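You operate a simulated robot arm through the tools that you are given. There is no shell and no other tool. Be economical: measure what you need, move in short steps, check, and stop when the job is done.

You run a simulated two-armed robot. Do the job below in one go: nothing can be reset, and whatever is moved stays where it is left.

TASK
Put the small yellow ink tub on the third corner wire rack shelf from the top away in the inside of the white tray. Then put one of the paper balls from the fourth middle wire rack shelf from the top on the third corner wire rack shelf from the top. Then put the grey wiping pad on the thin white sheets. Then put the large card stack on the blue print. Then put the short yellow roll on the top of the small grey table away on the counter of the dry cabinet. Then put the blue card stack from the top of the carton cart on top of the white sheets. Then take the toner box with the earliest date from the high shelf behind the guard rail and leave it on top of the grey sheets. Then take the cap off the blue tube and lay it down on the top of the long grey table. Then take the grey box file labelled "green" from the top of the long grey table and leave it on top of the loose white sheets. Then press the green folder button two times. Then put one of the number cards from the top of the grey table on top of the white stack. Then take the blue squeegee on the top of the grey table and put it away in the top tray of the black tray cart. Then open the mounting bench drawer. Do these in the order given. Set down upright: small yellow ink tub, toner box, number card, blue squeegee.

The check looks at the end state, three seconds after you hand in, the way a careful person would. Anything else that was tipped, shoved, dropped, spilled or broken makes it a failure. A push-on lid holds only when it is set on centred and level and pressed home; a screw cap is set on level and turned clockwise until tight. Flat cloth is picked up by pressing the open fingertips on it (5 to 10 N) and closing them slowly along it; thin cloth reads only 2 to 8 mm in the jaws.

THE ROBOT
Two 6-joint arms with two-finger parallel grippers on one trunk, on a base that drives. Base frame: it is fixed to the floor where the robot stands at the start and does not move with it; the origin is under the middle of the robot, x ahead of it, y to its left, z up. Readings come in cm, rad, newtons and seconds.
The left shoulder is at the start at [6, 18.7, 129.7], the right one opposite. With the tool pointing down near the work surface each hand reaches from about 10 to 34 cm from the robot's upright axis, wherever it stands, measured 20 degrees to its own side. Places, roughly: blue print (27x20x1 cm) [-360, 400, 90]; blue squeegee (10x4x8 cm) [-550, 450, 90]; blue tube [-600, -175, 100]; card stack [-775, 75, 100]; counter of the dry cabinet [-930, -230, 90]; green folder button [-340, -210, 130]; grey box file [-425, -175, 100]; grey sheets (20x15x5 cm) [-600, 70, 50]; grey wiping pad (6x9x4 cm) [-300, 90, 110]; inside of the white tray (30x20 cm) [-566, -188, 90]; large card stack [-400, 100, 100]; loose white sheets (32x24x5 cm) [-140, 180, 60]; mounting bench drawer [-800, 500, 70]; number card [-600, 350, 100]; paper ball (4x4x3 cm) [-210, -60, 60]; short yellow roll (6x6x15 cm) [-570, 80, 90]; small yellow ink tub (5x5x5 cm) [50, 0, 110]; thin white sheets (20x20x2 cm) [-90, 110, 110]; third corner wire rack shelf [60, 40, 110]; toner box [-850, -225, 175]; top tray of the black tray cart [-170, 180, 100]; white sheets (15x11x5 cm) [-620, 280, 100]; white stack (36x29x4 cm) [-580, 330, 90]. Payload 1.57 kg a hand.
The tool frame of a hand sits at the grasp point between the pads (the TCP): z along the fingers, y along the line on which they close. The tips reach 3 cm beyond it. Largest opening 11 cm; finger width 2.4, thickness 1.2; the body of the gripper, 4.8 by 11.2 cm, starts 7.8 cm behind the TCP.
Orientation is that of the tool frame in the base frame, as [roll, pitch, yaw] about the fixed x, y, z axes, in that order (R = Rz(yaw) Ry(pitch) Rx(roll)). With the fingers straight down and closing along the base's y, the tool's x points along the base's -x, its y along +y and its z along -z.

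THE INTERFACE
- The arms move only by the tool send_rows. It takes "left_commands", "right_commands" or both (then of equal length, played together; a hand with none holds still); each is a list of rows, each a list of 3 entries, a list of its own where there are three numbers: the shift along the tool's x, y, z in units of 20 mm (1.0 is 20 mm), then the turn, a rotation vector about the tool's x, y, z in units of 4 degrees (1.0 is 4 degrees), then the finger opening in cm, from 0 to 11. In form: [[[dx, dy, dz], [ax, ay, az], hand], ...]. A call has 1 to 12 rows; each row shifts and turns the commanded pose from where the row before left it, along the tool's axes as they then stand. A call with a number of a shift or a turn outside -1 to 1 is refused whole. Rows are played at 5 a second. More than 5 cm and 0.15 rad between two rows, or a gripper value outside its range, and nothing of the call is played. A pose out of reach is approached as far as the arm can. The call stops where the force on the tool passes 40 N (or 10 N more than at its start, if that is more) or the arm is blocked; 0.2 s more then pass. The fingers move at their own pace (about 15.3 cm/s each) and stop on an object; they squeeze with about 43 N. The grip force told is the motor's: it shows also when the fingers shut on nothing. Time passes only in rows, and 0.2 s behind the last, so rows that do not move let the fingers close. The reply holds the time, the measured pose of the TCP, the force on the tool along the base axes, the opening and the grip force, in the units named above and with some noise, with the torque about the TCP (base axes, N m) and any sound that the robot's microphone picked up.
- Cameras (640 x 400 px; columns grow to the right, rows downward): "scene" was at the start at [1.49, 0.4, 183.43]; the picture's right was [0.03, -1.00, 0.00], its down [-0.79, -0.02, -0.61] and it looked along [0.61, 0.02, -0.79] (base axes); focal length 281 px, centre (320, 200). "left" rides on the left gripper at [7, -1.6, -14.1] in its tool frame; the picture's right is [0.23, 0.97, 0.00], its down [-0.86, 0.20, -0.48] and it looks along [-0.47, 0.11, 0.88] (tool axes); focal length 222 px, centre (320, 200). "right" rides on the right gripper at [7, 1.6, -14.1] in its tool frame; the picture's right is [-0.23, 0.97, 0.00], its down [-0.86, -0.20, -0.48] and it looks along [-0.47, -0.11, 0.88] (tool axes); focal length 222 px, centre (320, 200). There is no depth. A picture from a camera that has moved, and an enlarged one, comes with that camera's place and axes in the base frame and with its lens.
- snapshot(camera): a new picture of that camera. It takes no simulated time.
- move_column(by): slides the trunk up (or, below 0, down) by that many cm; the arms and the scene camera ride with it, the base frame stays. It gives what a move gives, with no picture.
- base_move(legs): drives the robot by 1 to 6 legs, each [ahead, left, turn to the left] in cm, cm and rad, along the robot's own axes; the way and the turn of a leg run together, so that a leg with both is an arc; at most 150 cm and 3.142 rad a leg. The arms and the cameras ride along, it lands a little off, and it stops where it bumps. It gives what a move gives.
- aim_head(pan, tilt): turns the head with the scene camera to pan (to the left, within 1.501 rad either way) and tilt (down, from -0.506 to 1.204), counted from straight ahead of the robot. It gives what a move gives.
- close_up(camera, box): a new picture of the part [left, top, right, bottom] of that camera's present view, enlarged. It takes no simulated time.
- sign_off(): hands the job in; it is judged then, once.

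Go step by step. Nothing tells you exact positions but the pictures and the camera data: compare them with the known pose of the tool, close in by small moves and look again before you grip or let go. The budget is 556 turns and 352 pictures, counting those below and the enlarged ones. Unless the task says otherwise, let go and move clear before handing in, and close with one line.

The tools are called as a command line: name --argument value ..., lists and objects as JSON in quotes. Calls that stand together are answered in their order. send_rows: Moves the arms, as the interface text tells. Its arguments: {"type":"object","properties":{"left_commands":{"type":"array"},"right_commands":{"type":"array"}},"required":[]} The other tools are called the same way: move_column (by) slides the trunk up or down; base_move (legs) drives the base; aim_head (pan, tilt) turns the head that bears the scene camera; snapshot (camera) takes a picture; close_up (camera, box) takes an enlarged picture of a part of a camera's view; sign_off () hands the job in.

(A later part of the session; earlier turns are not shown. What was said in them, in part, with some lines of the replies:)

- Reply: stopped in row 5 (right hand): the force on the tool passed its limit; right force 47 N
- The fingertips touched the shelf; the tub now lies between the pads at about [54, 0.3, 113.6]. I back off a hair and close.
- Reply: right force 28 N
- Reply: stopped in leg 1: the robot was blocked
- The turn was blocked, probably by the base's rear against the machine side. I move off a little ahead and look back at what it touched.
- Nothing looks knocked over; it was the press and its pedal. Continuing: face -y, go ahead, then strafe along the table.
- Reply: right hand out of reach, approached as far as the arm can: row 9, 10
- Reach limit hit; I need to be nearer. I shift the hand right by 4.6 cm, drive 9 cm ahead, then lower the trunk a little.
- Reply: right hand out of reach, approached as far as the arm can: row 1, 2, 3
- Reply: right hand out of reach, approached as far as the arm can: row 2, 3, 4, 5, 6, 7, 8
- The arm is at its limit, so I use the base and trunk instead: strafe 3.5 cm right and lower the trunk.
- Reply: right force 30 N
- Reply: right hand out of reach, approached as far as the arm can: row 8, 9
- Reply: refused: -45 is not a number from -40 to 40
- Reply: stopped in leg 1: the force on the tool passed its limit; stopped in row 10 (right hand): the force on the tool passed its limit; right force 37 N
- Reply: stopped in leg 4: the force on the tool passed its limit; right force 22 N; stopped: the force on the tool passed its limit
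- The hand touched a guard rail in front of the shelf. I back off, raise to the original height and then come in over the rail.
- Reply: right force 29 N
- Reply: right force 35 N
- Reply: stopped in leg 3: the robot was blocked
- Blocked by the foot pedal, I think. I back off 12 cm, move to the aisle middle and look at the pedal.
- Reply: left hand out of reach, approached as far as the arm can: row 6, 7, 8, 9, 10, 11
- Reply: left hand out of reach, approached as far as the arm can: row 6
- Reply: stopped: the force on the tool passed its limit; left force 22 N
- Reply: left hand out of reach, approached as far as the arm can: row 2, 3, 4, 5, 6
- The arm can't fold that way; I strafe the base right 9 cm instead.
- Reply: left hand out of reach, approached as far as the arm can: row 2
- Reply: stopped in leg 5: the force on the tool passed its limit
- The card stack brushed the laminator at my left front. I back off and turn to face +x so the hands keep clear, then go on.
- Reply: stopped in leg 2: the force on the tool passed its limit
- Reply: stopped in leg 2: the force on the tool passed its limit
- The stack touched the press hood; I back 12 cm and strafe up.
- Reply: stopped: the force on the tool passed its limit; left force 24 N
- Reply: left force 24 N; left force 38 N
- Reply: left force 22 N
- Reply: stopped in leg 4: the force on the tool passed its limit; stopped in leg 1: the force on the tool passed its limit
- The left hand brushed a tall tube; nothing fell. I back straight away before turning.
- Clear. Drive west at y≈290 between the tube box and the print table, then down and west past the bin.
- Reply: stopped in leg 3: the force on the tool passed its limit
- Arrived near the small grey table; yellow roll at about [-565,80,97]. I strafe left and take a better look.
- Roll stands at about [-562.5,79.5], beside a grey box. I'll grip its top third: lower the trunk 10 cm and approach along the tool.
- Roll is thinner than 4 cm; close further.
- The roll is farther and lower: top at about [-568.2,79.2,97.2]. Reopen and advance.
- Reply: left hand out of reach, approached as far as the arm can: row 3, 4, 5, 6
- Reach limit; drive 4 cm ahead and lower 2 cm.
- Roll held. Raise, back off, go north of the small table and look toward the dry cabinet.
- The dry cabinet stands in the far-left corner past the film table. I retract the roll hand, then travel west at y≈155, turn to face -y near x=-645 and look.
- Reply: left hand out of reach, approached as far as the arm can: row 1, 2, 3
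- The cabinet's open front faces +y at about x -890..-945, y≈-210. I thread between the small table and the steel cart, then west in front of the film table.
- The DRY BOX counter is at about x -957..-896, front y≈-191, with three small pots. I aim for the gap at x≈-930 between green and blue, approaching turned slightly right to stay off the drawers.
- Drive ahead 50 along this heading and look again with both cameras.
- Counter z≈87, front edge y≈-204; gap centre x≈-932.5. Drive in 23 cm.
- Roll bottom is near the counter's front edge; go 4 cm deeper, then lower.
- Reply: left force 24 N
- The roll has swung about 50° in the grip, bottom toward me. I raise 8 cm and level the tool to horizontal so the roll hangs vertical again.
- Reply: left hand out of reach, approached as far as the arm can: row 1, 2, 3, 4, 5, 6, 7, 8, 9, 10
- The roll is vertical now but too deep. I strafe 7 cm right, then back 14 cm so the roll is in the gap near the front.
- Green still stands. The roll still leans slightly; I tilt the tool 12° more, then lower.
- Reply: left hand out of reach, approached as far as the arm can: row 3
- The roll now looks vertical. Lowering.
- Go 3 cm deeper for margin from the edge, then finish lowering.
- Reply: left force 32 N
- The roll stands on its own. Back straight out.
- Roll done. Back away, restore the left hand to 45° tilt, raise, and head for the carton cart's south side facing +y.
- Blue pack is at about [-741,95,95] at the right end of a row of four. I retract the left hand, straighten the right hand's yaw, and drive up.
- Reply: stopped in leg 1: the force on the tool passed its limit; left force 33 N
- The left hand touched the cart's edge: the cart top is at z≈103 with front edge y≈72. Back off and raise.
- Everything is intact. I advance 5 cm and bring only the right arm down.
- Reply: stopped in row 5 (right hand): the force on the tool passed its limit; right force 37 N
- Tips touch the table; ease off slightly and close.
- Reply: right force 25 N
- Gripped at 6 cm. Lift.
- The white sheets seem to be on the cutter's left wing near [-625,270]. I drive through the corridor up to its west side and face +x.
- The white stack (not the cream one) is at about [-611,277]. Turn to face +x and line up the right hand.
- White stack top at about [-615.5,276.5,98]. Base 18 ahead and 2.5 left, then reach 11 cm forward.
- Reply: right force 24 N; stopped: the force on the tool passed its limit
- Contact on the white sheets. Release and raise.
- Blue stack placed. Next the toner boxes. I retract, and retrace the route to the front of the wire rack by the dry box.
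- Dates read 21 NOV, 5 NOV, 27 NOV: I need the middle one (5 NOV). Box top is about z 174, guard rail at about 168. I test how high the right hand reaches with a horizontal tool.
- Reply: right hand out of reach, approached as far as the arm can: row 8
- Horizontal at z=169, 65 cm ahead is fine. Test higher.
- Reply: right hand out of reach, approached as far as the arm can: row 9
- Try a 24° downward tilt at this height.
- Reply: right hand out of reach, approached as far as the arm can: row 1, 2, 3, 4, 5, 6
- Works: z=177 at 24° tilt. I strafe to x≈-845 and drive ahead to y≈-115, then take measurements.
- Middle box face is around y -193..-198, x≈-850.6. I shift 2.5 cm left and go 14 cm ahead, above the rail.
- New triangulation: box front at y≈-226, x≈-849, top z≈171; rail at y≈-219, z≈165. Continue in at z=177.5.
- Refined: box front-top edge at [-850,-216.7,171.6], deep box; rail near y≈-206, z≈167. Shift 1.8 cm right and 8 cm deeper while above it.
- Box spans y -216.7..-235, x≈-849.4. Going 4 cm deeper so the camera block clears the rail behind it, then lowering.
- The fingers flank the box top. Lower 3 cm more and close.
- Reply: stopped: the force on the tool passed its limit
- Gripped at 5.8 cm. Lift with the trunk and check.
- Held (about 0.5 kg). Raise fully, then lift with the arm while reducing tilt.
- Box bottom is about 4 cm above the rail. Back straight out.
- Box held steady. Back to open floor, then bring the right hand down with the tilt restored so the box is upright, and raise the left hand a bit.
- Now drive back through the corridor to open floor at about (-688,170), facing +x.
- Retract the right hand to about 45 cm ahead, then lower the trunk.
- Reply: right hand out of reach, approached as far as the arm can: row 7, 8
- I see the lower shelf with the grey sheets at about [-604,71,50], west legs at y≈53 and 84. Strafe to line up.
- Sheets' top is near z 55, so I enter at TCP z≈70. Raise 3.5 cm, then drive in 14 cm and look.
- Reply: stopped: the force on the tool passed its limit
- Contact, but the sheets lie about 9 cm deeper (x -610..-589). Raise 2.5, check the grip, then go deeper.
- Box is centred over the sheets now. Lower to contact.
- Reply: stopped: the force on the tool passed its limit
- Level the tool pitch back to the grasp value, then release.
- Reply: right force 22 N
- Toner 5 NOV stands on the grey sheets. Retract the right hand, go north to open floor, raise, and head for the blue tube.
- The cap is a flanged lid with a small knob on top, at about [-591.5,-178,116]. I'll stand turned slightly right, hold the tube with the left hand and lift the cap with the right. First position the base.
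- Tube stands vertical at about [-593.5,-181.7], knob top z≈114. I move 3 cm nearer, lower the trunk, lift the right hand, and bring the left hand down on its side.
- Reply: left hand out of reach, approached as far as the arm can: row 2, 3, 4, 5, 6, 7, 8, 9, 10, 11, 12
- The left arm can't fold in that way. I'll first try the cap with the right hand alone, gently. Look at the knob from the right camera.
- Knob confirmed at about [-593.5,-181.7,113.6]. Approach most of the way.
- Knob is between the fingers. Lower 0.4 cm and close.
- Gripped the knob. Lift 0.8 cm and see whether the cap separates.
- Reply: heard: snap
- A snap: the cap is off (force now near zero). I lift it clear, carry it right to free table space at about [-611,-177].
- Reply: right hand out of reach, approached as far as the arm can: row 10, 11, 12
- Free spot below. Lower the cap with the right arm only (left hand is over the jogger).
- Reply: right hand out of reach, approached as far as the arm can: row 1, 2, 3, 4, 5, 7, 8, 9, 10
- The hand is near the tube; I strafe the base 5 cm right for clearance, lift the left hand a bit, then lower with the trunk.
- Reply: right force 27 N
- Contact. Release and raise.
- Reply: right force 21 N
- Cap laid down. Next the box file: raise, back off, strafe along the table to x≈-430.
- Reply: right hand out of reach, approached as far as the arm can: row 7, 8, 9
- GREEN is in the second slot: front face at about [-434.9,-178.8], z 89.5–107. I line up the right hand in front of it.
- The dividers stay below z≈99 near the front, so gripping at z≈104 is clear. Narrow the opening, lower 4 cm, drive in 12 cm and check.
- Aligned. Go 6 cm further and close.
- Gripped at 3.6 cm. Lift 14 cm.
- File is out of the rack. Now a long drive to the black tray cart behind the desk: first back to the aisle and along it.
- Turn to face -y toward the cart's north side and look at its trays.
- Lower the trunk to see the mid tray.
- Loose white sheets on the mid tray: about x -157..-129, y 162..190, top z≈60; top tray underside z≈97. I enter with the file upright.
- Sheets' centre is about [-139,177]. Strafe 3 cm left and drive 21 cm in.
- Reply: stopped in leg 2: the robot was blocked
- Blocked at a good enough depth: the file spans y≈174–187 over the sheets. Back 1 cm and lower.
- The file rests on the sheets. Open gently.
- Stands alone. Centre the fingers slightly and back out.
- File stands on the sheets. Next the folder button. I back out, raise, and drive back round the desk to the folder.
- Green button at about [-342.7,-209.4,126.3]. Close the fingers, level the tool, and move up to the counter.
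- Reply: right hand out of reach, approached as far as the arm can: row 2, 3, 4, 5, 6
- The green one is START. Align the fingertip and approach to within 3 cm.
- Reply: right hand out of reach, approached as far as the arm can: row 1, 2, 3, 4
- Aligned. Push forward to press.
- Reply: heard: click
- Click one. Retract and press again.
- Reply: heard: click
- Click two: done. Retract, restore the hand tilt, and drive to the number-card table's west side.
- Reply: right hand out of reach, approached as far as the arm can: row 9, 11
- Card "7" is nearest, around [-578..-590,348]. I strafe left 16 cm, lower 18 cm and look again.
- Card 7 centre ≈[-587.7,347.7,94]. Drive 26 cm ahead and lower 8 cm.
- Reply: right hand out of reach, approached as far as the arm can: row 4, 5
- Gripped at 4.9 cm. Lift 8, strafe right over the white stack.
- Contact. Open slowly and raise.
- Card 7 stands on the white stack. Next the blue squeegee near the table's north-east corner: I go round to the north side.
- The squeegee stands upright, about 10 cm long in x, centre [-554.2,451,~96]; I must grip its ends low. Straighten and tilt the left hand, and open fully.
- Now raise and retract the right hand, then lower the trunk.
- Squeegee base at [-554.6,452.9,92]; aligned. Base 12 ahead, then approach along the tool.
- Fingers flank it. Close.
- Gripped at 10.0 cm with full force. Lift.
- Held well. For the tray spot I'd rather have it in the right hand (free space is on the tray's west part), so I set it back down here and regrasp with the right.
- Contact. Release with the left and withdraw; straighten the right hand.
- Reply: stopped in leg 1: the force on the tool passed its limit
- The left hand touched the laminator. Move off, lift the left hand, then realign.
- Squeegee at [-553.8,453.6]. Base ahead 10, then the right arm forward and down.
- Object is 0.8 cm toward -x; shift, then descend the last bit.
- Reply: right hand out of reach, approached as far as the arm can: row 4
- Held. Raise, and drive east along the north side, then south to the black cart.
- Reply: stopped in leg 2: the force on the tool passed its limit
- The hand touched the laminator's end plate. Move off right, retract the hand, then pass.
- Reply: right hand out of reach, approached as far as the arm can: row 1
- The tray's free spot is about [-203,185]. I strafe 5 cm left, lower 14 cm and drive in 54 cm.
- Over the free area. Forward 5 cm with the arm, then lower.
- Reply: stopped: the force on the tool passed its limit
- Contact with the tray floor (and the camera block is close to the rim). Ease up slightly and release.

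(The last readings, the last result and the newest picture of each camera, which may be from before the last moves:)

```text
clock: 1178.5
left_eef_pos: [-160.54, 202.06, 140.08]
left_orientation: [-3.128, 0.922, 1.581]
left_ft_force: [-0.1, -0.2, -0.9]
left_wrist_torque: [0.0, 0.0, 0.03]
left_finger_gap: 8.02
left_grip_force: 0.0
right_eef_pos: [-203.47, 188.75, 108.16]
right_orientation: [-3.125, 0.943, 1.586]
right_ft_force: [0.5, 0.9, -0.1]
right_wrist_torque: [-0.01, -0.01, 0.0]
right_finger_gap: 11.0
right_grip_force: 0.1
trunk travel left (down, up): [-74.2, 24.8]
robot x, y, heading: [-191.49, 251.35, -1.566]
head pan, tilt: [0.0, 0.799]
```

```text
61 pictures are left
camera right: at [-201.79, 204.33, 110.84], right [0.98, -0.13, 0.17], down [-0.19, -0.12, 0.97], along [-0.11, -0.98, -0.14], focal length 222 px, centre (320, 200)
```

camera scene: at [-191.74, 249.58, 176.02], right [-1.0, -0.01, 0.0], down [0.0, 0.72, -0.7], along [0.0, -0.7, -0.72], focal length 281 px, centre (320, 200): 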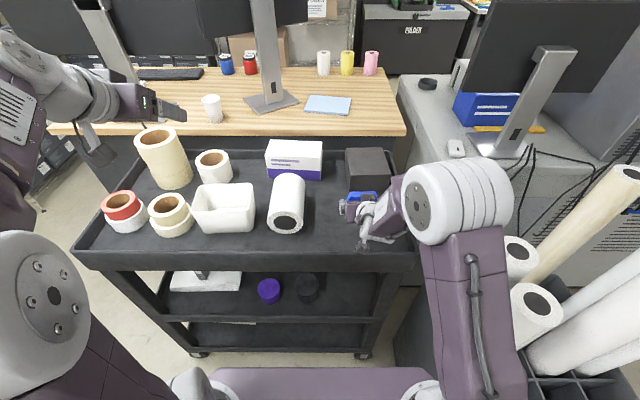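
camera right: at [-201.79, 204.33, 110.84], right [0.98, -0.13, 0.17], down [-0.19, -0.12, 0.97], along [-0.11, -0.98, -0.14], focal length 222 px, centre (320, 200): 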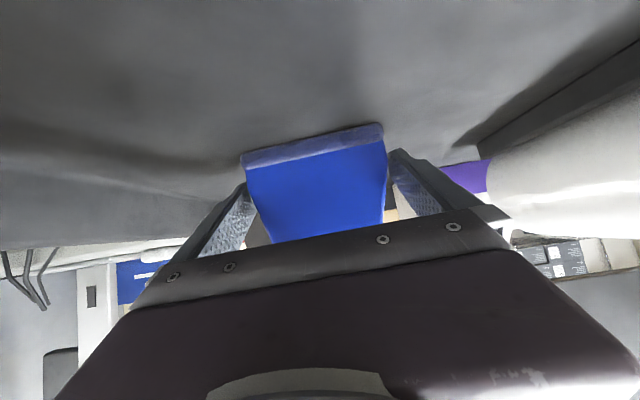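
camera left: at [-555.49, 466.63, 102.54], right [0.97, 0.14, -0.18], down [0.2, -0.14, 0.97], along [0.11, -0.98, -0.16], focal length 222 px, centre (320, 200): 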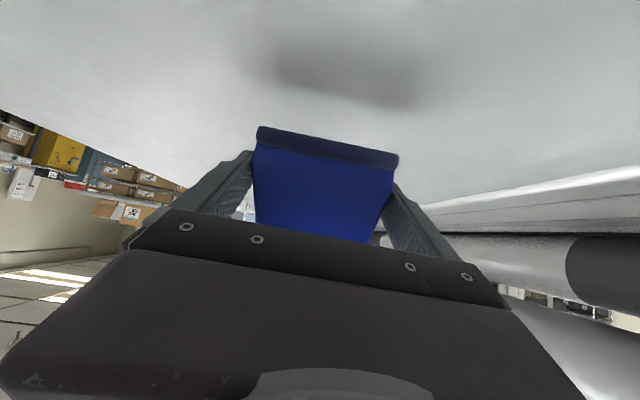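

It stands. Raise straight up and look.

move_column --by 5

snapshot --camera "right"

move_column --by 15

base_move --legs '[[-40, 0, 0]]'

snapshot --camera "scene"

```text
clock: 1179.4
left_eef_pos: [-160.77, 202.04, 144.97]
left_orientation: [-3.129, 0.921, 1.579]
left_ft_force: [-1.0, 0.8, -0.1]
left_wrist_torque: [0.0, 0.03, 0.03]
left_finger_gap: 8.02
left_grip_force: 0.1
right_eef_pos: [-203.53, 188.67, 113.22]
right_orientation: [-3.126, 0.942, 1.586]
right_ft_force: [-0.5, 0.1, 0.7]
right_wrist_torque: [0.0, 0.04, 0.01]
right_finger_gap: 11.01
right_grip_force: 0.1
trunk travel left (down, up): [-79.2, 19.8]
robot x, y, heading: [-192.05, 251.35, -1.557]
head pan, tilt: [0.0, 0.799]
```

```text
60 pictures are left
camera right: at [-201.78, 204.33, 115.84], right [0.98, -0.13, 0.17], down [-0.19, -0.12, 0.97], along [-0.11, -0.98, -0.14], focal length 222 px, centre (320, 200)
```

right: 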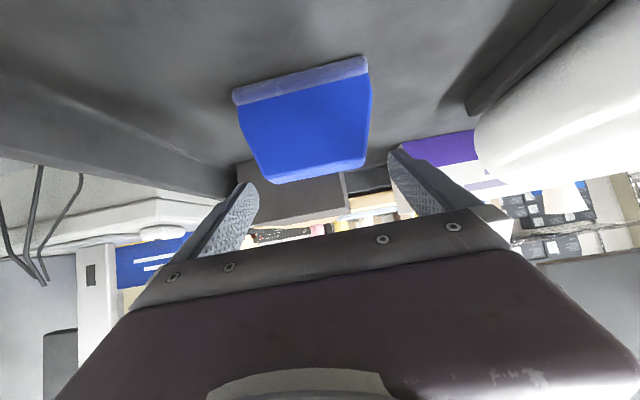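

```text
clock: 1181.2
left_eef_pos: [-160.68, 202.0, 159.99]
left_orientation: [-3.129, 0.921, 1.579]
left_ft_force: [0.0, 0.2, 0.3]
left_wrist_torque: [0.0, 0.0, -0.03]
left_finger_gap: 7.98
left_grip_force: 0.1
right_eef_pos: [-203.47, 188.71, 128.24]
right_orientation: [-3.125, 0.944, 1.586]
right_ft_force: [-0.2, -0.5, 0.3]
right_wrist_torque: [0.02, -0.01, 0.01]
right_finger_gap: 11.0
right_grip_force: 0.1
trunk travel left (down, up): [-94.2, 4.8]
robot x, y, heading: [-191.6, 251.26, -1.564]
head pan, tilt: [0.0, 0.799]
```

```text
clock: 1183.7
left_eef_pos: [-160.95, 241.89, 159.86]
left_orientation: [-3.13, 0.919, 1.577]
left_ft_force: [-0.4, -0.4, -0.6]
left_wrist_torque: [-0.01, 0.01, -0.01]
left_finger_gap: 8.01
left_grip_force: 0.1
right_eef_pos: [-203.72, 228.6, 128.1]
right_orientation: [-3.125, 0.938, 1.585]
right_ft_force: [0.2, -0.6, 0.9]
right_wrist_torque: [0.03, 0.01, 0.0]
right_finger_gap: 10.99
right_grip_force: 0.0
trunk travel left (down, up): [-94.2, 4.8]
robot x, y, heading: [-192.14, 291.04, -1.565]
head pan, tilt: [0.0, 0.799]
```

```text
59 pictures are left
camera scene: at [-191.94, 288.93, 185.98], right [-1.0, 0.0, 0.0], down [0.0, 0.72, -0.7], along [0.0, -0.7, -0.72], focal length 281 px, centre (320, 200)
```

scene: 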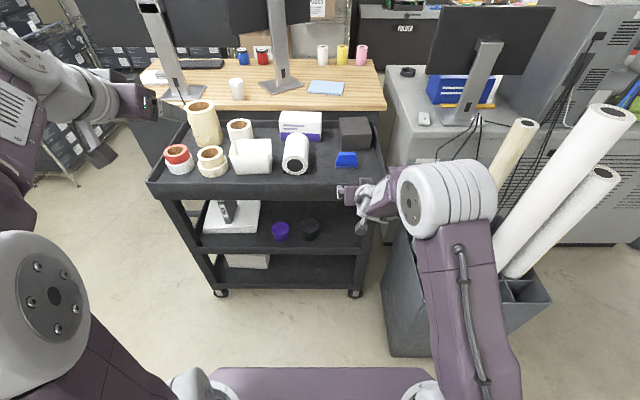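

Squeegee stands in the top tray. Last: the mounting bench drawer. Drive back north and west.

base_move --legs '[[-100, 0, 0], [-100, 0, 0], [-92, 0, 0]]'

base_move --legs '[[0, -120, 0], [0, -120, 0], [0, -120, 0], [0, -108, 0]]'

aim_head --pan -0.7 --tilt 0.5

snapshot --camera "scene"

```text
clock: 1198.1
left_eef_pos: [-161.65, 534.43, 159.99]
left_orientation: [-3.129, 0.92, 1.579]
left_ft_force: [0.6, 0.1, 1.1]
left_wrist_torque: [0.0, 0.01, -0.01]
left_finger_gap: 8.0
left_grip_force: 0.1
right_eef_pos: [-204.23, 521.04, 128.17]
right_orientation: [-3.126, 0.94, 1.585]
right_ft_force: [-0.4, 0.0, -0.6]
right_wrist_torque: [-0.01, 0.0, 0.01]
right_finger_gap: 11.02
right_grip_force: 0.1
trunk travel left (down, up): [-94.2, 4.8]
robot x, y, heading: [-192.62, 583.45, -1.567]
head pan, tilt: [0.0, 0.799]
```

```text
clock: 1220.8
left_eef_pos: [-630.6, 533.28, 159.83]
left_orientation: [-3.128, 0.922, 1.592]
left_ft_force: [-0.1, 0.2, 0.4]
left_wrist_torque: [0.0, 0.02, 0.0]
left_finger_gap: 8.0
left_grip_force: 0.1
right_eef_pos: [-673.19, 519.33, 128.2]
right_orientation: [-3.124, 0.943, 1.599]
right_ft_force: [-0.1, -0.5, 0.0]
right_wrist_torque: [-0.01, 0.0, 0.02]
right_finger_gap: 10.99
right_grip_force: 0.0
trunk travel left (down, up): [-94.2, 4.8]
robot x, y, heading: [-662.3, 581.92, -1.55]
head pan, tilt: [0.0, 0.799]
```

```text
clock: 1221.8
left_eef_pos: [-630.77, 533.31, 159.96]
left_orientation: [-3.127, 0.923, 1.589]
left_ft_force: [0.2, 0.0, 0.1]
left_wrist_torque: [0.04, -0.02, 0.01]
left_finger_gap: 8.01
left_grip_force: 0.1
right_eef_pos: [-673.26, 519.39, 128.25]
right_orientation: [-3.127, 0.942, 1.595]
right_ft_force: [-0.5, -0.1, -0.3]
right_wrist_torque: [0.02, -0.03, -0.03]
right_finger_gap: 10.99
right_grip_force: 0.0
trunk travel left (down, up): [-94.2, 4.8]
robot x, y, heading: [-662.34, 581.78, -1.554]
head pan, tilt: [-0.7, 0.499]
```

```text
58 pictures are left
camera scene: at [-668.12, 581.06, 188.58], right [-0.78, 0.63, 0.0], down [0.3, 0.37, -0.88], along [-0.55, -0.68, -0.48], focal length 281 px, centre (320, 200)
```

scene: 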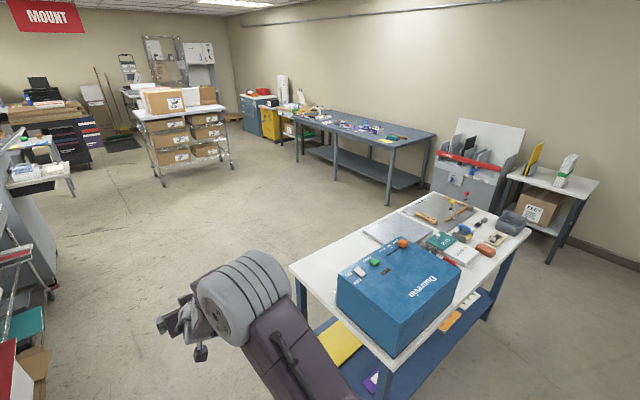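

The blue bench is at x -840..-724, y 473..549; the drawer should face south. I go round to its south side and face +y.

base_move --legs '[[95, 0, -0.02], [95, 0, 0], [0, 0, -1.57], [0, 0, -1.57], [0, 60, 0], [0, 62, 0]]'

aim_head --pan 0.0 --tilt 0.8

snapshot --camera "scene"

```text
clock: 1245.0
left_eef_pos: [-814.03, 440.46, 160.0]
left_orientation: [-3.132, 0.92, -1.572]
left_ft_force: [0.3, 0.2, -1.1]
left_wrist_torque: [0.01, 0.02, 0.02]
left_finger_gap: 8.01
left_grip_force: 0.0
right_eef_pos: [-771.23, 453.53, 128.28]
right_orientation: [-3.129, 0.943, -1.566]
right_ft_force: [0.7, 0.5, 0.1]
right_wrist_torque: [0.0, 0.03, 0.0]
right_finger_gap: 11.02
right_grip_force: 0.0
trunk travel left (down, up): [-94.2, 4.8]
robot x, y, heading: [-783.24, 391.25, 1.567]
head pan, tilt: [-0.7, 0.499]
```

```text
clock: 1246.1
left_eef_pos: [-814.17, 440.43, 159.89]
left_orientation: [-3.13, 0.921, -1.568]
left_ft_force: [0.4, -0.9, 0.7]
left_wrist_torque: [0.02, -0.02, -0.01]
left_finger_gap: 7.96
left_grip_force: 0.0
right_eef_pos: [-771.47, 453.68, 128.17]
right_orientation: [-3.125, 0.941, -1.563]
right_ft_force: [0.0, 0.6, 0.0]
right_wrist_torque: [-0.02, -0.01, -0.01]
right_finger_gap: 11.01
right_grip_force: 0.0
trunk travel left (down, up): [-94.2, 4.8]
robot x, y, heading: [-783.36, 391.25, 1.574]
head pan, tilt: [0.0, 0.799]
```

```text
57 pictures are left
camera scene: at [-783.52, 393.5, 185.99], right [1.0, 0.0, 0.0], down [0.0, -0.72, -0.7], along [0.0, 0.7, -0.72], focal length 281 px, centre (320, 200)
```

scene: 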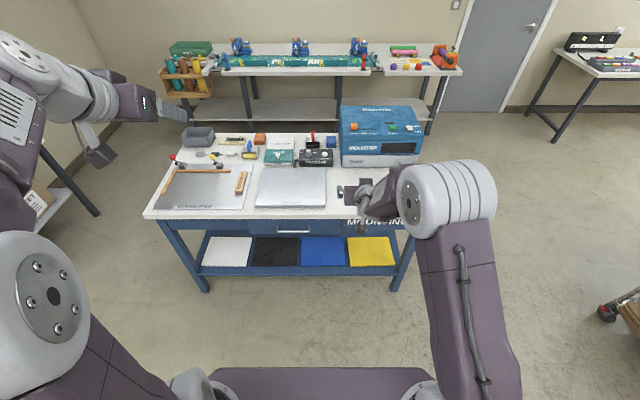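

close_up --camera "scene" --box '[230, 190, 370, 270]'

```text
4.57 times, centred on (300, 230) of scene
camera zoom: at [-783.52, 393.5, 185.99], right [1.0, 0.0, 0.0], down [0.0, -0.72, -0.7], along [0.0, 0.7, -0.72], focal length 1286 px, centre (411, 63)
```

zoom: 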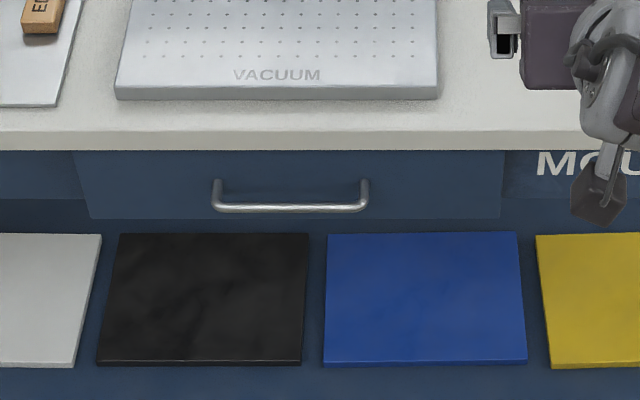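

The handle is a bar at about y 478.5, z 76, x -805..-788, standing off ~3.5 cm. I'll grip it with the right hand rolled 90°. Line up, lower and rotate.

base_move --legs '[[0, 25, 0]]'

move_column --by -36

send_rows --right_commands '[[[0, 0, 0], [0, -1, 0], 6], [[0, 0, 0], [0, -1, 0], 6], [[0, 0, 0], [0, -1, 0], 6], [[0, 0, 0], [0, -1, 0], 6], [[0, 0, 0], [0, -1, 0], 6], [[0, 0, 0], [0, -1, 0], 6], [[0, 0, 0], [0, -1, 0], 6], [[0, 0, 0], [0, -1, 0], 6], [[0, 0, 0], [0, -1, 0], 6]]'

send_rows --right_commands '[[[0, 0, 0], [0, 0, 1], 6], [[0, 0, 0], [0, 0, 1], 6], [[0, 0, 0], [0, 0, 1], 6], [[0, 0, 0], [0, 0, 1], 6], [[0, 0, 0], [0, 0, 1], 6], [[0, 0, 0], [0, 0, 1], 6], [[0, 0, 0], [0, 0, 1], 6], [[0, 0, 0], [0, 0, 1], 6], [[0, 0, 0], [0, 0, 1], 6], [[0, 0, 0], [0, 0, 1], 6], [[0, 0, 0], [0, 0, 1], 6], [[0, 0, 0], [0, 0, 1], 6]]'

```text
clock: 1247.9
left_eef_pos: [-838.86, 440.45, 160.23]
left_orientation: [-3.134, 0.923, -1.569]
left_ft_force: [0.6, 0.8, 0.5]
left_wrist_torque: [0.01, 0.01, 0.02]
left_finger_gap: 8.01
left_grip_force: 0.1
right_eef_pos: [-796.24, 453.64, 128.16]
right_orientation: [-3.132, 0.942, -1.563]
right_ft_force: [-0.1, -0.2, 0.2]
right_wrist_torque: [-0.01, 0.02, 0.06]
right_finger_gap: 11.0
right_grip_force: 0.0
trunk travel left (down, up): [-94.2, 4.8]
robot x, y, heading: [-808.61, 391.27, 1.574]
head pan, tilt: [0.0, 0.799]
```

```text
clock: 1251.4
left_eef_pos: [-839.22, 440.44, 124.0]
left_orientation: [-3.13, 0.92, -1.566]
left_ft_force: [0.3, 0.2, -0.3]
left_wrist_torque: [0.01, 0.0, 0.03]
left_finger_gap: 7.98
left_grip_force: 0.1
right_eef_pos: [-796.48, 453.68, 92.25]
right_orientation: [-3.126, 0.942, -1.56]
right_ft_force: [-0.3, 0.2, -0.7]
right_wrist_torque: [-0.01, -0.02, -0.04]
right_finger_gap: 11.01
right_grip_force: 0.1
trunk travel left (down, up): [-58.2, 40.8]
robot x, y, heading: [-808.81, 391.09, 1.572]
head pan, tilt: [0.0, 0.799]
```

```text
clock: 1253.4
left_eef_pos: [-839.35, 440.43, 123.96]
left_orientation: [-3.129, 0.923, -1.567]
left_ft_force: [0.1, 0.3, 0.0]
left_wrist_torque: [-0.01, 0.0, 0.01]
left_finger_gap: 7.98
left_grip_force: 0.1
right_eef_pos: [-799.46, 458.6, 95.71]
right_orientation: [-1.641, 1.542, -0.075]
right_ft_force: [-0.6, 0.1, -0.1]
right_wrist_torque: [-0.01, 0.0, -0.03]
right_finger_gap: 6.02
right_grip_force: 0.1
right hand out of reach, approached as far as the arm can: row 4, 5, 6, 7, 8, 9
trunk travel left (down, up): [-58.2, 40.8]
robot x, y, heading: [-808.41, 391.32, 1.572]
head pan, tilt: [0.0, 0.799]
```

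```text
clock: 1256.0
left_eef_pos: [-839.34, 440.42, 123.91]
left_orientation: [-3.13, 0.921, -1.565]
left_ft_force: [-0.2, -0.3, -1.0]
left_wrist_torque: [-0.05, 0.01, 0.0]
left_finger_gap: 8.01
left_grip_force: 0.1
right_eef_pos: [-799.37, 458.67, 95.62]
right_orientation: [-1.677, 1.543, -0.111]
right_ft_force: [0.5, -0.8, -0.3]
right_wrist_torque: [0.0, 0.02, 0.0]
right_finger_gap: 6.04
right_grip_force: 0.1
right hand out of reach, approached as far as the arm can: row 1, 2, 3, 4, 5, 6, 7, 8, 9, 10, 11, 12
trunk travel left (down, up): [-58.2, 40.8]
robot x, y, heading: [-808.93, 390.99, 1.574]
head pan, tilt: [0.0, 0.799]
```

Too folded to roll here. Extend forward and see.

send_rows --right_commands '[[[0, 0, 1], [0, 0, 0], 6], [[0, 0, 1], [0, 0, 0], 6], [[0, 0, 1], [0, 0, 0], 6]]'

```text
clock: 1256.8
left_eef_pos: [-839.31, 440.4, 123.99]
left_orientation: [-3.128, 0.921, -1.567]
left_ft_force: [-0.5, 0.2, -0.1]
left_wrist_torque: [-0.02, 0.01, 0.01]
left_finger_gap: 8.0
left_grip_force: 0.0
right_eef_pos: [-799.51, 464.67, 95.56]
right_orientation: [-1.714, 1.542, -0.152]
right_ft_force: [-0.2, 0.7, 0.1]
right_wrist_torque: [0.01, 0.0, 0.0]
right_finger_gap: 6.05
right_grip_force: 0.0
trunk travel left (down, up): [-58.2, 40.8]
robot x, y, heading: [-808.83, 391.34, 1.574]
head pan, tilt: [0.0, 0.799]
```

send_rows --right_commands '[[[0, 0, 0], [0, 0, 1], 6], [[0, 0, 0], [0, 0, 1], 6], [[0, 0, 0], [0, 0, 1], 6], [[0, 0, 0], [0, 0, 1], 6]]'

snapshot --camera "right"

```text
clock: 1257.8
left_eef_pos: [-839.31, 440.45, 123.92]
left_orientation: [-3.13, 0.921, -1.565]
left_ft_force: [0.2, -0.4, -0.4]
left_wrist_torque: [-0.01, -0.01, -0.01]
left_finger_gap: 7.98
left_grip_force: 0.0
right_eef_pos: [-803.91, 470.02, 97.29]
right_orientation: [1.594, 1.322, -3.134]
right_ft_force: [0.3, 0.4, 0.1]
right_wrist_torque: [0.03, -0.01, 0.0]
right_finger_gap: 5.99
right_grip_force: 0.1
right hand out of reach, approached as far as the arm can: row 1, 2, 3, 4
trunk travel left (down, up): [-58.2, 40.8]
robot x, y, heading: [-808.33, 391.34, 1.579]
head pan, tilt: [0.0, 0.799]
```

```text
55 pictures are left
camera right: at [-807.32, 456.0, 90.99], right [-0.89, 0.01, 0.46], down [0.4, -0.48, 0.78], along [0.23, 0.88, 0.42], focal length 222 px, centre (320, 200)
```

right: 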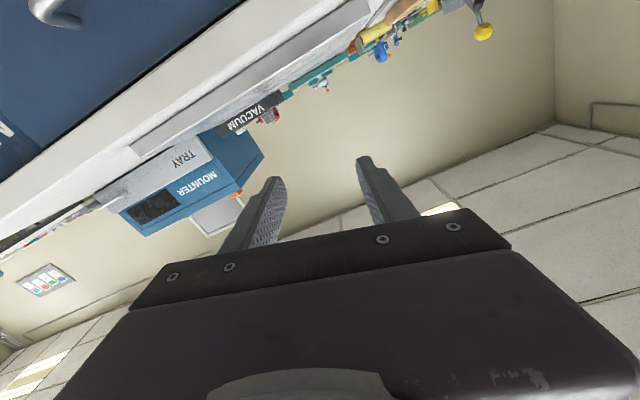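

The roll is limited in this posture. I undo it, tilt down again, back off, and roll while at 45°.

base_move --legs '[[-15, 0, 0]]'

send_rows --right_commands '[[[0, 0, 0], [0, 0, -1], 6], [[0, 0, 0], [0, 0, -1], 6], [[0, 0, 0], [0, 0, -1], 6], [[0, 0, 0], [0, 0, -1], 6], [[0, 0, 0], [0, 1, 0], 6], [[0, 0, 0], [0, 1, 0], 6], [[0, 0, 0], [0, 1, 0], 6], [[0, 0, 0], [0, 1, 0], 6], [[0, 0, 0], [0, 1, 0], 6], [[0, 0, 0], [0, 1, 0], 6], [[0, 0, 0], [0, 1, 0], 6], [[0, 0, 0], [0, 1, 0], 6]]'

send_rows --right_commands '[[[0, 0, -0.5], [0, 1, 0], 6], [[0, 0, -0.5], [0, 1, 0], 6], [[0, 0, -0.5], [0, 1, 0], 6], [[0, 0, -0.5], [0, 1, 0], 6], [[0, 0, 0], [0, 0, -1], 6], [[0, 0, 0], [0, 0, -1], 6], [[0, 0, 0], [0, 0, -1], 6], [[0, 0, 0], [0, 0, -1], 6], [[0, 0, 0], [0, 0, -1], 6], [[0, 0, 0], [0, 0, -1], 6], [[0, 0, 0], [0, 0, -1], 6], [[0, 0, 0], [0, 0, -1], 6]]'

```text
clock: 1259.2
left_eef_pos: [-839.31, 425.57, 124.0]
left_orientation: [-3.13, 0.922, -1.565]
left_ft_force: [-0.2, -0.8, -0.1]
left_wrist_torque: [0.01, 0.01, -0.01]
left_finger_gap: 7.99
left_grip_force: 0.0
right_eef_pos: [-803.88, 455.0, 97.43]
right_orientation: [1.595, 1.323, -3.134]
right_ft_force: [-0.2, 0.4, -0.6]
right_wrist_torque: [-0.02, 0.0, 0.04]
right_finger_gap: 5.98
right_grip_force: 0.0
trunk travel left (down, up): [-58.2, 40.8]
robot x, y, heading: [-808.64, 376.62, 1.574]
head pan, tilt: [0.0, 0.799]
```

```text
clock: 1261.8
left_eef_pos: [-839.37, 425.58, 124.05]
left_orientation: [-3.13, 0.922, -1.565]
left_ft_force: [0.3, 0.2, 0.6]
left_wrist_torque: [0.01, -0.02, 0.02]
left_finger_gap: 8.0
left_grip_force: 0.1
right_eef_pos: [-802.88, 455.27, 97.59]
right_orientation: [-3.038, 1.117, -1.534]
right_ft_force: [-0.6, 0.1, 0.3]
right_wrist_torque: [0.01, 0.0, 0.02]
right_finger_gap: 6.01
right_grip_force: 0.1
right hand out of reach, approached as far as the arm can: row 11
trunk travel left (down, up): [-58.2, 40.8]
robot x, y, heading: [-808.19, 376.34, 1.571]
head pan, tilt: [0.0, 0.799]
```

```text
clock: 1264.4
left_eef_pos: [-839.31, 425.54, 124.04]
left_orientation: [-3.128, 0.921, -1.566]
left_ft_force: [0.8, 0.3, -0.2]
left_wrist_torque: [0.02, -0.03, -0.03]
left_finger_gap: 7.98
left_grip_force: 0.1
right_eef_pos: [-803.39, 450.56, 99.31]
right_orientation: [-2.596, 0.628, -0.854]
right_ft_force: [-0.6, -0.1, 0.1]
right_wrist_torque: [-0.03, 0.0, 0.01]
right_finger_gap: 6.02
right_grip_force: 0.1
right hand out of reach, approached as far as the arm can: row 3, 4
trunk travel left (down, up): [-58.2, 40.8]
robot x, y, heading: [-808.63, 376.29, 1.567]
head pan, tilt: [0.0, 0.799]
```

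Rolling the other way works. Continue.

send_rows --right_commands '[[[0, 0, 0], [0, 0, -1], 6], [[0, 0, 0], [0, 0, -1], 6], [[0, 0, 0], [0, 0, -1], 6], [[0, 0, 0], [0, 0, -1], 6], [[0, 0, 0], [0, 0, -1], 6], [[0, 0, 0], [0, 0, -1], 6], [[0, 0, 0], [0, 0, -1], 6], [[0, 0, 0], [0, 0, -1], 6], [[0, 0, 0], [0, 0, -1], 6], [[0, 0, 0], [0, 0, -1], 6], [[0, 0, 0], [0, 0, -1], 6], [[0, 0, 0], [0, 0, -1], 6]]'

snapshot --camera "right"

```text
clock: 1267.0
left_eef_pos: [-839.28, 425.54, 123.92]
left_orientation: [-3.13, 0.921, -1.566]
left_ft_force: [-0.4, 0.1, 0.4]
left_wrist_torque: [-0.01, 0.0, -0.03]
left_finger_gap: 8.02
left_grip_force: 0.1
right_eef_pos: [-803.4, 450.56, 99.32]
right_orientation: [-2.338, 0.085, -0.16]
right_ft_force: [-0.5, -0.9, 0.5]
right_wrist_torque: [0.01, -0.02, -0.04]
right_finger_gap: 5.98
right_grip_force: 0.0
trunk travel left (down, up): [-58.2, 40.8]
robot x, y, heading: [-808.38, 376.67, 1.57]
head pan, tilt: [0.0, 0.799]
```

```text
54 pictures are left
camera right: at [-797.55, 438.35, 107.33], right [-0.39, -0.62, -0.68], down [-0.84, -0.07, 0.55], along [-0.39, 0.78, -0.49], focal length 222 px, centre (320, 200)
```

right: 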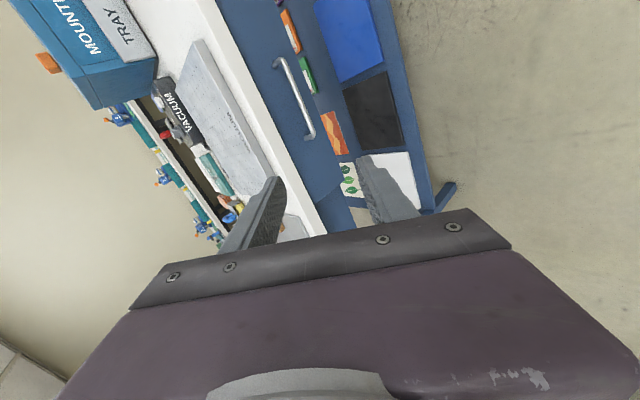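

Now the closing axis is in the vertical plane. Finish the roll and pitch the tool up to horizontal about its x axis.

send_rows --right_commands '[[[0, 0, 0], [0, 0, -1], 6], [[0, 0, 0], [0, 0, -1], 6], [[0, 0, 0], [1, 0, -0.5], 6], [[0, 0, 0], [1, 0, 0], 6], [[0, 0, 0], [1, 0, 0], 6], [[0, 0, 0], [1, 0, 0], 6], [[0, 0, 0], [1, 0, 0], 6], [[0, 0, 0], [1, 0, 0], 6], [[0, 0, 0], [1, 0, 0], 6], [[0, 0, 0], [1, 0, 0], 6], [[0, 0, 0], [1, 0, 0], 6], [[0, 0, 0], [1, 0, 0], 6]]'

snapshot --camera "right"

snapshot --camera "scene"

```text
clock: 1269.6
left_eef_pos: [-839.34, 425.58, 124.16]
left_orientation: [-3.129, 0.92, -1.565]
left_ft_force: [0.4, 0.4, -0.4]
left_wrist_torque: [0.01, -0.01, -0.01]
left_finger_gap: 7.98
left_grip_force: 0.0
right_eef_pos: [-802.87, 450.65, 99.49]
right_orientation: [-1.687, -0.049, -0.058]
right_ft_force: [0.1, 0.3, -0.4]
right_wrist_torque: [0.0, 0.04, -0.03]
right_finger_gap: 5.99
right_grip_force: 0.2
right hand out of reach, approached as far as the arm can: row 7
trunk travel left (down, up): [-58.2, 40.8]
robot x, y, heading: [-808.3, 376.06, 1.57]
head pan, tilt: [0.0, 0.799]
```

```text
53 pictures are left
camera right: at [-796.76, 436.18, 99.79], right [-0.19, -0.1, -0.98], down [-0.89, -0.4, 0.21], along [-0.41, 0.91, -0.02], focal length 222 px, centre (320, 200)
```

right: 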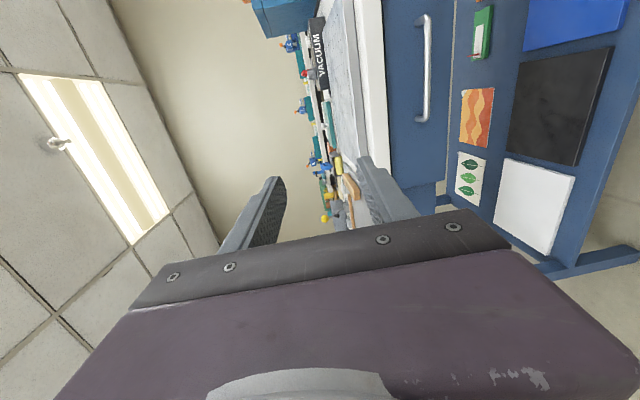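

```text
52 pictures are left
camera scene: at [-808.46, 378.66, 149.98], right [1.0, 0.0, 0.0], down [0.0, -0.72, -0.7], along [0.0, 0.7, -0.72], focal length 281 px, centre (320, 200)
```

scene: 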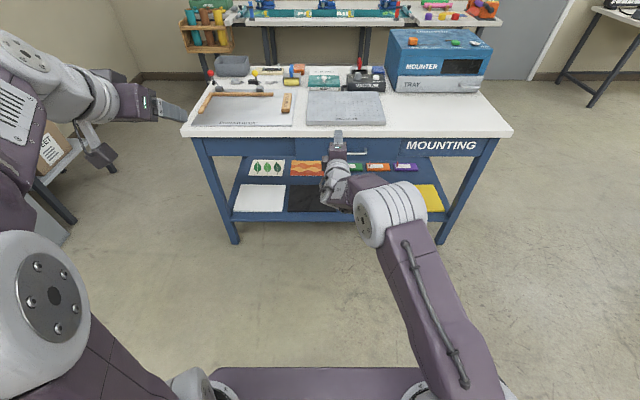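

Gripper is horizontal with vertical closing. Handle centre confirmed [-796,478.5,76.4]. Lower 23 cm, strafe 6 right, and drive ahead partway.

move_column --by -22.5

base_move --legs '[[0, -6, 0], [16, 0, 0]]'

snapshot --camera "right"

snapshot --camera "scene"

```text
clock: 1272.0
left_eef_pos: [-839.31, 425.62, 101.56]
left_orientation: [-3.129, 0.921, -1.568]
left_ft_force: [-0.5, -0.4, -0.4]
left_wrist_torque: [0.01, -0.04, -0.03]
left_finger_gap: 8.01
left_grip_force: 0.1
right_eef_pos: [-802.88, 450.57, 77.0]
right_orientation: [-1.687, -0.049, -0.057]
right_ft_force: [-0.5, -0.3, -0.2]
right_wrist_torque: [0.0, -0.01, 0.0]
right_finger_gap: 6.0
right_grip_force: 0.0
trunk travel left (down, up): [-35.7, 63.3]
robot x, y, heading: [-808.26, 376.04, 1.572]
head pan, tilt: [0.0, 0.799]
```

```text
clock: 1274.0
left_eef_pos: [-833.3, 441.73, 101.33]
left_orientation: [-3.129, 0.921, -1.564]
left_ft_force: [0.0, -0.2, -0.7]
left_wrist_torque: [-0.02, -0.02, 0.0]
left_finger_gap: 8.02
left_grip_force: 0.0
right_eef_pos: [-796.96, 466.79, 76.84]
right_orientation: [-1.689, -0.051, -0.058]
right_ft_force: [-0.6, -0.2, -0.9]
right_wrist_torque: [0.01, 0.0, -0.01]
right_finger_gap: 5.99
right_grip_force: 0.0
trunk travel left (down, up): [-35.7, 63.3]
robot x, y, heading: [-802.56, 392.9, 1.573]
head pan, tilt: [0.0, 0.799]
```

```text
51 pictures are left
camera right: at [-790.79, 452.34, 77.24], right [-0.18, -0.1, -0.98], down [-0.89, -0.4, 0.21], along [-0.41, 0.91, -0.02], focal length 222 px, centre (320, 200)
```

right: 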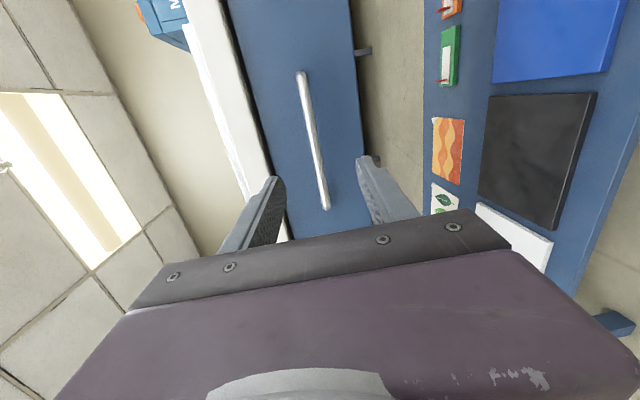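

```text
50 pictures are left
camera scene: at [-802.5, 394.86, 127.48], right [1.0, 0.0, 0.0], down [0.0, -0.72, -0.7], along [0.0, 0.7, -0.72], focal length 281 px, centre (320, 200)
```

scene: 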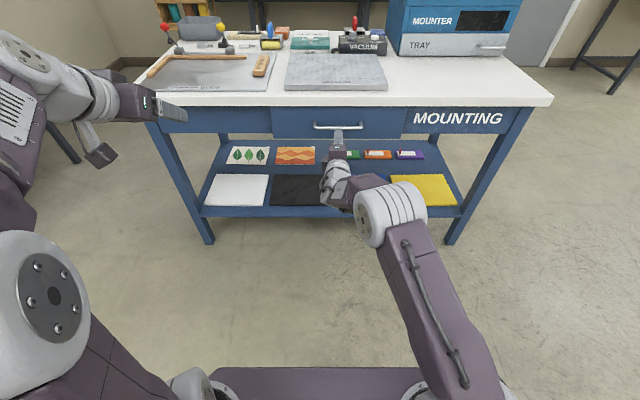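

Bar is centred between the fingers. Advance 9 cm and close on it.

base_move --legs '[[9.3, 0, 0]]'

snapshot --camera "right"

```text
clock: 1275.1
left_eef_pos: [-833.47, 451.08, 101.51]
left_orientation: [-3.13, 0.92, -1.564]
left_ft_force: [-0.5, 1.0, -0.6]
left_wrist_torque: [0.01, 0.01, 0.02]
left_finger_gap: 7.98
left_grip_force: 0.0
right_eef_pos: [-797.04, 476.46, 76.89]
right_orientation: [-1.688, -0.05, -0.059]
right_ft_force: [-0.6, 0.9, -1.1]
right_wrist_torque: [0.03, 0.0, 0.0]
right_finger_gap: 6.0
right_grip_force: 0.0
trunk travel left (down, up): [-35.7, 63.3]
robot x, y, heading: [-802.55, 402.06, 1.569]
head pan, tilt: [0.0, 0.799]
```

```text
49 pictures are left
camera right: at [-790.85, 461.86, 77.24], right [-0.18, -0.11, -0.98], down [-0.89, -0.4, 0.21], along [-0.41, 0.91, -0.02], focal length 222 px, centre (320, 200)
```

right: 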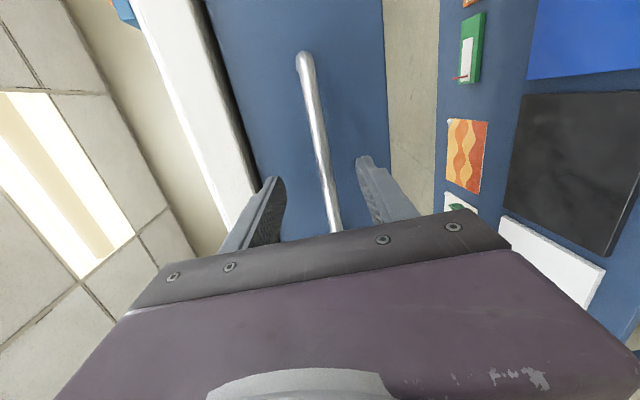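

send_rows --right_commands '[[[0, 0, 0], [0, 0, 0], 4], [[0, 0, 0], [0, 0, 0], 2], [[0, 0, 0], [0, 0, 0], 0.5], [[0, 0, 0], [0, 0, 0], 0.3], [[0, 0, 0], [0, 0, 0], 0.3]]'

```text
clock: 1276.3
left_eef_pos: [-833.34, 451.13, 101.46]
left_orientation: [-3.131, 0.92, -1.567]
left_ft_force: [-0.5, 0.8, 0.1]
left_wrist_torque: [0.03, -0.03, -0.02]
left_finger_gap: 7.99
left_grip_force: 0.1
right_eef_pos: [-796.97, 476.33, 76.72]
right_orientation: [-1.695, -0.05, -0.056]
right_ft_force: [-0.4, -11.3, -17.0]
right_wrist_torque: [-0.57, 0.25, -0.13]
right_finger_gap: 1.96
right_grip_force: 9.4
trunk travel left (down, up): [-35.7, 63.3]
robot x, y, heading: [-802.36, 401.77, 1.575]
head pan, tilt: [0.0, 0.799]
```

send_rows --right_commands '[[[0, 0, 0], [0, 0, 0], 0.3], [[0, 0, 0], [0, 0, 0], 0.3], [[0, 0, 0], [0, 0, 0], 0.3]]'

snapshot --camera "right"

```text
clock: 1277.1
left_eef_pos: [-833.4, 451.23, 101.55]
left_orientation: [-3.128, 0.919, -1.567]
left_ft_force: [0.3, -0.3, 0.0]
left_wrist_torque: [0.01, 0.01, -0.05]
left_finger_gap: 8.0
left_grip_force: 0.0
right_eef_pos: [-797.12, 476.29, 76.65]
right_orientation: [-1.693, -0.05, -0.056]
right_ft_force: [-0.6, -12.3, -19.7]
right_wrist_torque: [-0.59, 0.26, -0.18]
right_finger_gap: 2.09
right_grip_force: 10.0
trunk travel left (down, up): [-35.7, 63.3]
robot x, y, heading: [-802.7, 401.94, 1.571]
head pan, tilt: [0.0, 0.799]
```

```text
48 pictures are left
camera right: at [-790.84, 461.84, 77.14], right [-0.18, -0.11, -0.98], down [-0.89, -0.4, 0.21], along [-0.41, 0.91, -0.02], focal length 222 px, centre (320, 200)
```

right: 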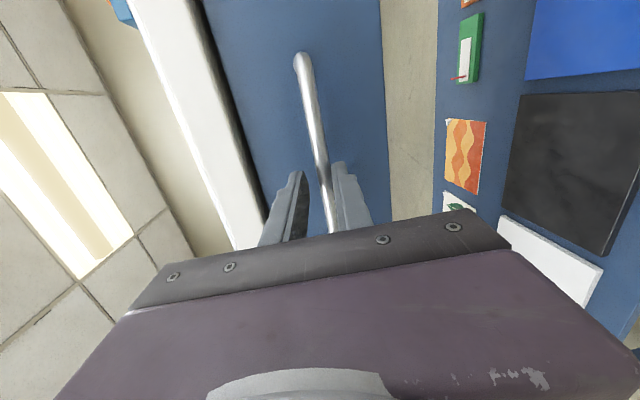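

The bar sits toward the lower finger; lower the hand 0.6 cm.

move_column --by -0.6

send_rows --right_commands '[[[0, 0, 0], [0, 0, 0], 0.2], [[0, 0, 0], [0, 0, 0], 0.2]]'

```text
clock: 1277.6
left_eef_pos: [-833.38, 451.19, 100.93]
left_orientation: [-3.129, 0.921, -1.566]
left_ft_force: [-0.2, -0.2, 0.6]
left_wrist_torque: [0.01, 0.01, 0.03]
left_finger_gap: 7.99
left_grip_force: 0.1
right_eef_pos: [-796.94, 476.33, 76.51]
right_orientation: [-1.687, -0.051, -0.056]
right_ft_force: [0.5, -5.8, -11.9]
right_wrist_torque: [-0.36, 0.18, -0.13]
right_finger_gap: 1.41
right_grip_force: 6.6
trunk travel left (down, up): [-35.1, 63.9]
robot x, y, heading: [-802.57, 401.87, 1.568]
head pan, tilt: [0.0, 0.799]
```

```text
clock: 1278.2
left_eef_pos: [-833.54, 451.25, 100.84]
left_orientation: [-3.129, 0.918, -1.565]
left_ft_force: [-1.0, 0.1, 0.1]
left_wrist_torque: [0.0, -0.01, -0.01]
left_finger_gap: 7.99
left_grip_force: 0.1
right_eef_pos: [-796.94, 476.35, 76.23]
right_orientation: [-1.69, -0.048, -0.058]
right_ft_force: [0.6, -3.8, -11.8]
right_wrist_torque: [-0.3, 0.76, -0.15]
right_finger_gap: 1.27
right_grip_force: 29.6
trunk travel left (down, up): [-35.1, 63.9]
robot x, y, heading: [-802.43, 402.1, 1.574]
head pan, tilt: [0.0, 0.799]
```

Gripped. Pull back gently.

move_column --by -0.3

base_move --legs '[[-5, 0, 0]]'

snapshot --camera "scene"

```text
clock: 1278.8
left_eef_pos: [-833.33, 451.1, 100.53]
left_orientation: [-3.129, 0.923, -1.566]
left_ft_force: [0.1, 0.1, -0.7]
left_wrist_torque: [-0.04, -0.02, 0.02]
left_finger_gap: 8.01
left_grip_force: 0.1
right_eef_pos: [-796.98, 476.35, 76.3]
right_orientation: [-1.684, -0.048, -0.057]
right_ft_force: [-0.3, 1.0, -0.6]
right_wrist_torque: [0.0, 0.75, -0.08]
right_finger_gap: 1.25
right_grip_force: 30.0
trunk travel left (down, up): [-34.8, 64.2]
robot x, y, heading: [-802.49, 401.89, 1.575]
head pan, tilt: [0.0, 0.799]
```

```text
clock: 1279.7
left_eef_pos: [-833.3, 445.95, 100.76]
left_orientation: [-3.128, 0.924, -1.564]
left_ft_force: [-0.1, -0.3, 0.6]
left_wrist_torque: [0.02, -0.02, -0.02]
left_finger_gap: 8.02
left_grip_force: 0.0
right_eef_pos: [-797.1, 471.04, 76.27]
right_orientation: [-1.685, -0.052, -0.057]
right_ft_force: [-0.7, -1.6, 6.1]
right_wrist_torque: [0.14, 0.72, -0.07]
right_finger_gap: 1.25
right_grip_force: 29.7
trunk travel left (down, up): [-34.8, 64.2]
robot x, y, heading: [-802.42, 397.06, 1.571]
head pan, tilt: [0.0, 0.799]
```

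```text
47 pictures are left
camera scene: at [-802.51, 398.98, 126.59], right [1.0, 0.0, 0.0], down [0.0, -0.72, -0.7], along [0.0, 0.7, -0.72], focal length 281 px, centre (320, 200)
```

scene: 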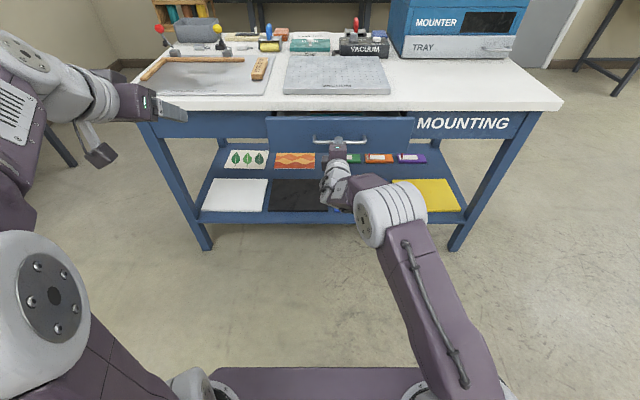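

Drawer is coming out. Pull further.

base_move --legs '[[-18, 0, 0]]'

snapshot --camera "scene"

```text
clock: 1281.2
left_eef_pos: [-833.42, 427.87, 100.69]
left_orientation: [-3.129, 0.923, -1.566]
left_ft_force: [0.7, 0.5, 0.6]
left_wrist_torque: [0.01, 0.01, -0.01]
left_finger_gap: 8.02
left_grip_force: 0.1
right_eef_pos: [-796.87, 453.09, 76.22]
right_orientation: [-1.684, -0.051, -0.057]
right_ft_force: [-3.7, -1.6, 6.7]
right_wrist_torque: [0.17, 0.74, 0.28]
right_finger_gap: 1.28
right_grip_force: 29.7
trunk travel left (down, up): [-34.8, 64.2]
robot x, y, heading: [-802.71, 378.37, 1.569]
head pan, tilt: [0.0, 0.799]
```

```text
46 pictures are left
camera scene: at [-802.52, 380.95, 126.59], right [1.0, 0.0, 0.0], down [0.0, -0.72, -0.7], along [0.0, 0.7, -0.72], focal length 281 px, centre (320, 200)
```

scene: 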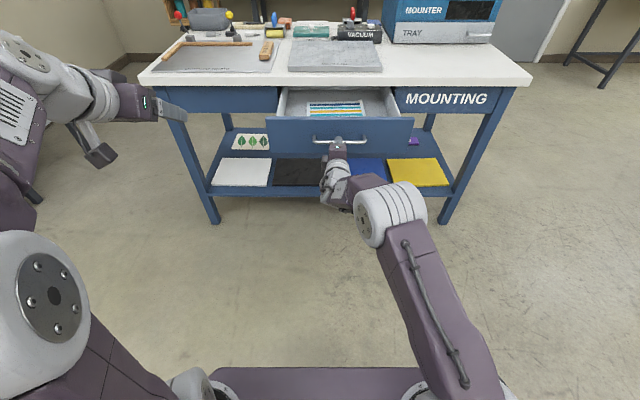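

Opened about 23 cm; a little more, then release.

base_move --legs '[[-6, 0, 0]]'

```text
clock: 1282.2
left_eef_pos: [-833.36, 421.98, 100.65]
left_orientation: [-3.127, 0.923, -1.566]
left_ft_force: [0.5, -0.1, -1.0]
left_wrist_torque: [0.03, 0.02, 0.03]
left_finger_gap: 7.99
left_grip_force: 0.1
right_eef_pos: [-797.0, 447.02, 76.32]
right_orientation: [-1.684, -0.051, -0.055]
right_ft_force: [-3.9, -1.1, 4.6]
right_wrist_torque: [0.08, 0.74, 0.13]
right_finger_gap: 1.26
right_grip_force: 29.7
trunk travel left (down, up): [-34.8, 64.2]
robot x, y, heading: [-802.53, 373.11, 1.573]
head pan, tilt: [0.0, 0.799]
```

send_rows --right_commands '[[[0, 0, 0], [0, 0, 0], 2], [[0, 0, 0], [0, 0, 0], 4], [[0, 0, 0], [0, 0, 0], 6], [[0, 0, 0], [0, 0, 0], 6]]'

base_move --legs '[[-25, 0, 0]]'

snapshot --camera "scene"

```text
clock: 1283.2
left_eef_pos: [-833.34, 421.95, 100.63]
left_orientation: [-3.13, 0.922, -1.566]
left_ft_force: [0.0, 0.3, -0.7]
left_wrist_torque: [-0.03, 0.01, -0.03]
left_finger_gap: 8.0
left_grip_force: 0.1
right_eef_pos: [-797.04, 447.12, 76.12]
right_orientation: [-1.685, -0.051, -0.056]
right_ft_force: [0.6, -0.4, -0.6]
right_wrist_torque: [0.0, -0.02, 0.04]
right_finger_gap: 5.97
right_grip_force: 0.2
trunk travel left (down, up): [-34.8, 64.2]
robot x, y, heading: [-802.27, 372.74, 1.572]
head pan, tilt: [0.0, 0.799]
```

```text
clock: 1285.0
left_eef_pos: [-833.2, 397.01, 100.66]
left_orientation: [-3.129, 0.921, -1.565]
left_ft_force: [0.0, 0.2, 0.0]
left_wrist_torque: [0.0, -0.01, 0.01]
left_finger_gap: 8.01
left_grip_force: 0.0
right_eef_pos: [-797.01, 422.17, 76.24]
right_orientation: [-1.685, -0.05, -0.055]
right_ft_force: [1.2, -0.1, -0.4]
right_wrist_torque: [0.05, 0.0, 0.02]
right_finger_gap: 6.01
right_grip_force: 0.0
trunk travel left (down, up): [-34.8, 64.2]
robot x, y, heading: [-802.09, 348.13, 1.572]
head pan, tilt: [0.0, 0.799]
```

```text
45 pictures are left
camera scene: at [-802.38, 350.1, 126.59], right [1.0, 0.0, 0.0], down [0.0, -0.72, -0.7], along [0.0, 0.7, -0.72], focal length 281 px, centre (320, 200)
```

scene: 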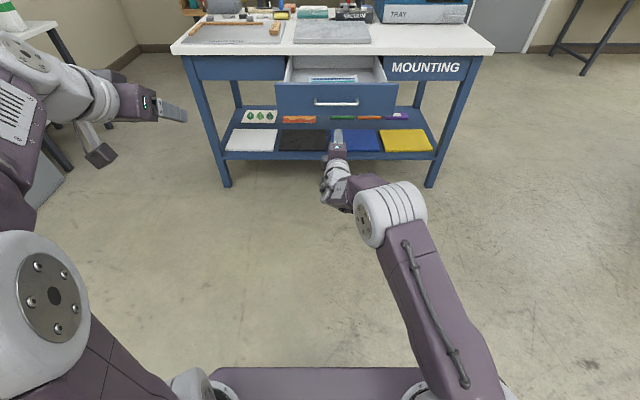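

The drawer stands open and both hands are clear. Handing in.

sign_off

```text
The job is handed in.
```

All thirteen steps were done in the order given, and the job is handed in. On the way the robot or its load bumped the press, its pedal, the laminator, the black tray cart, the carton cart, the guard rail and a tall tube. Nothing was seen to fall or move, but I did not check every spot again before handing in.
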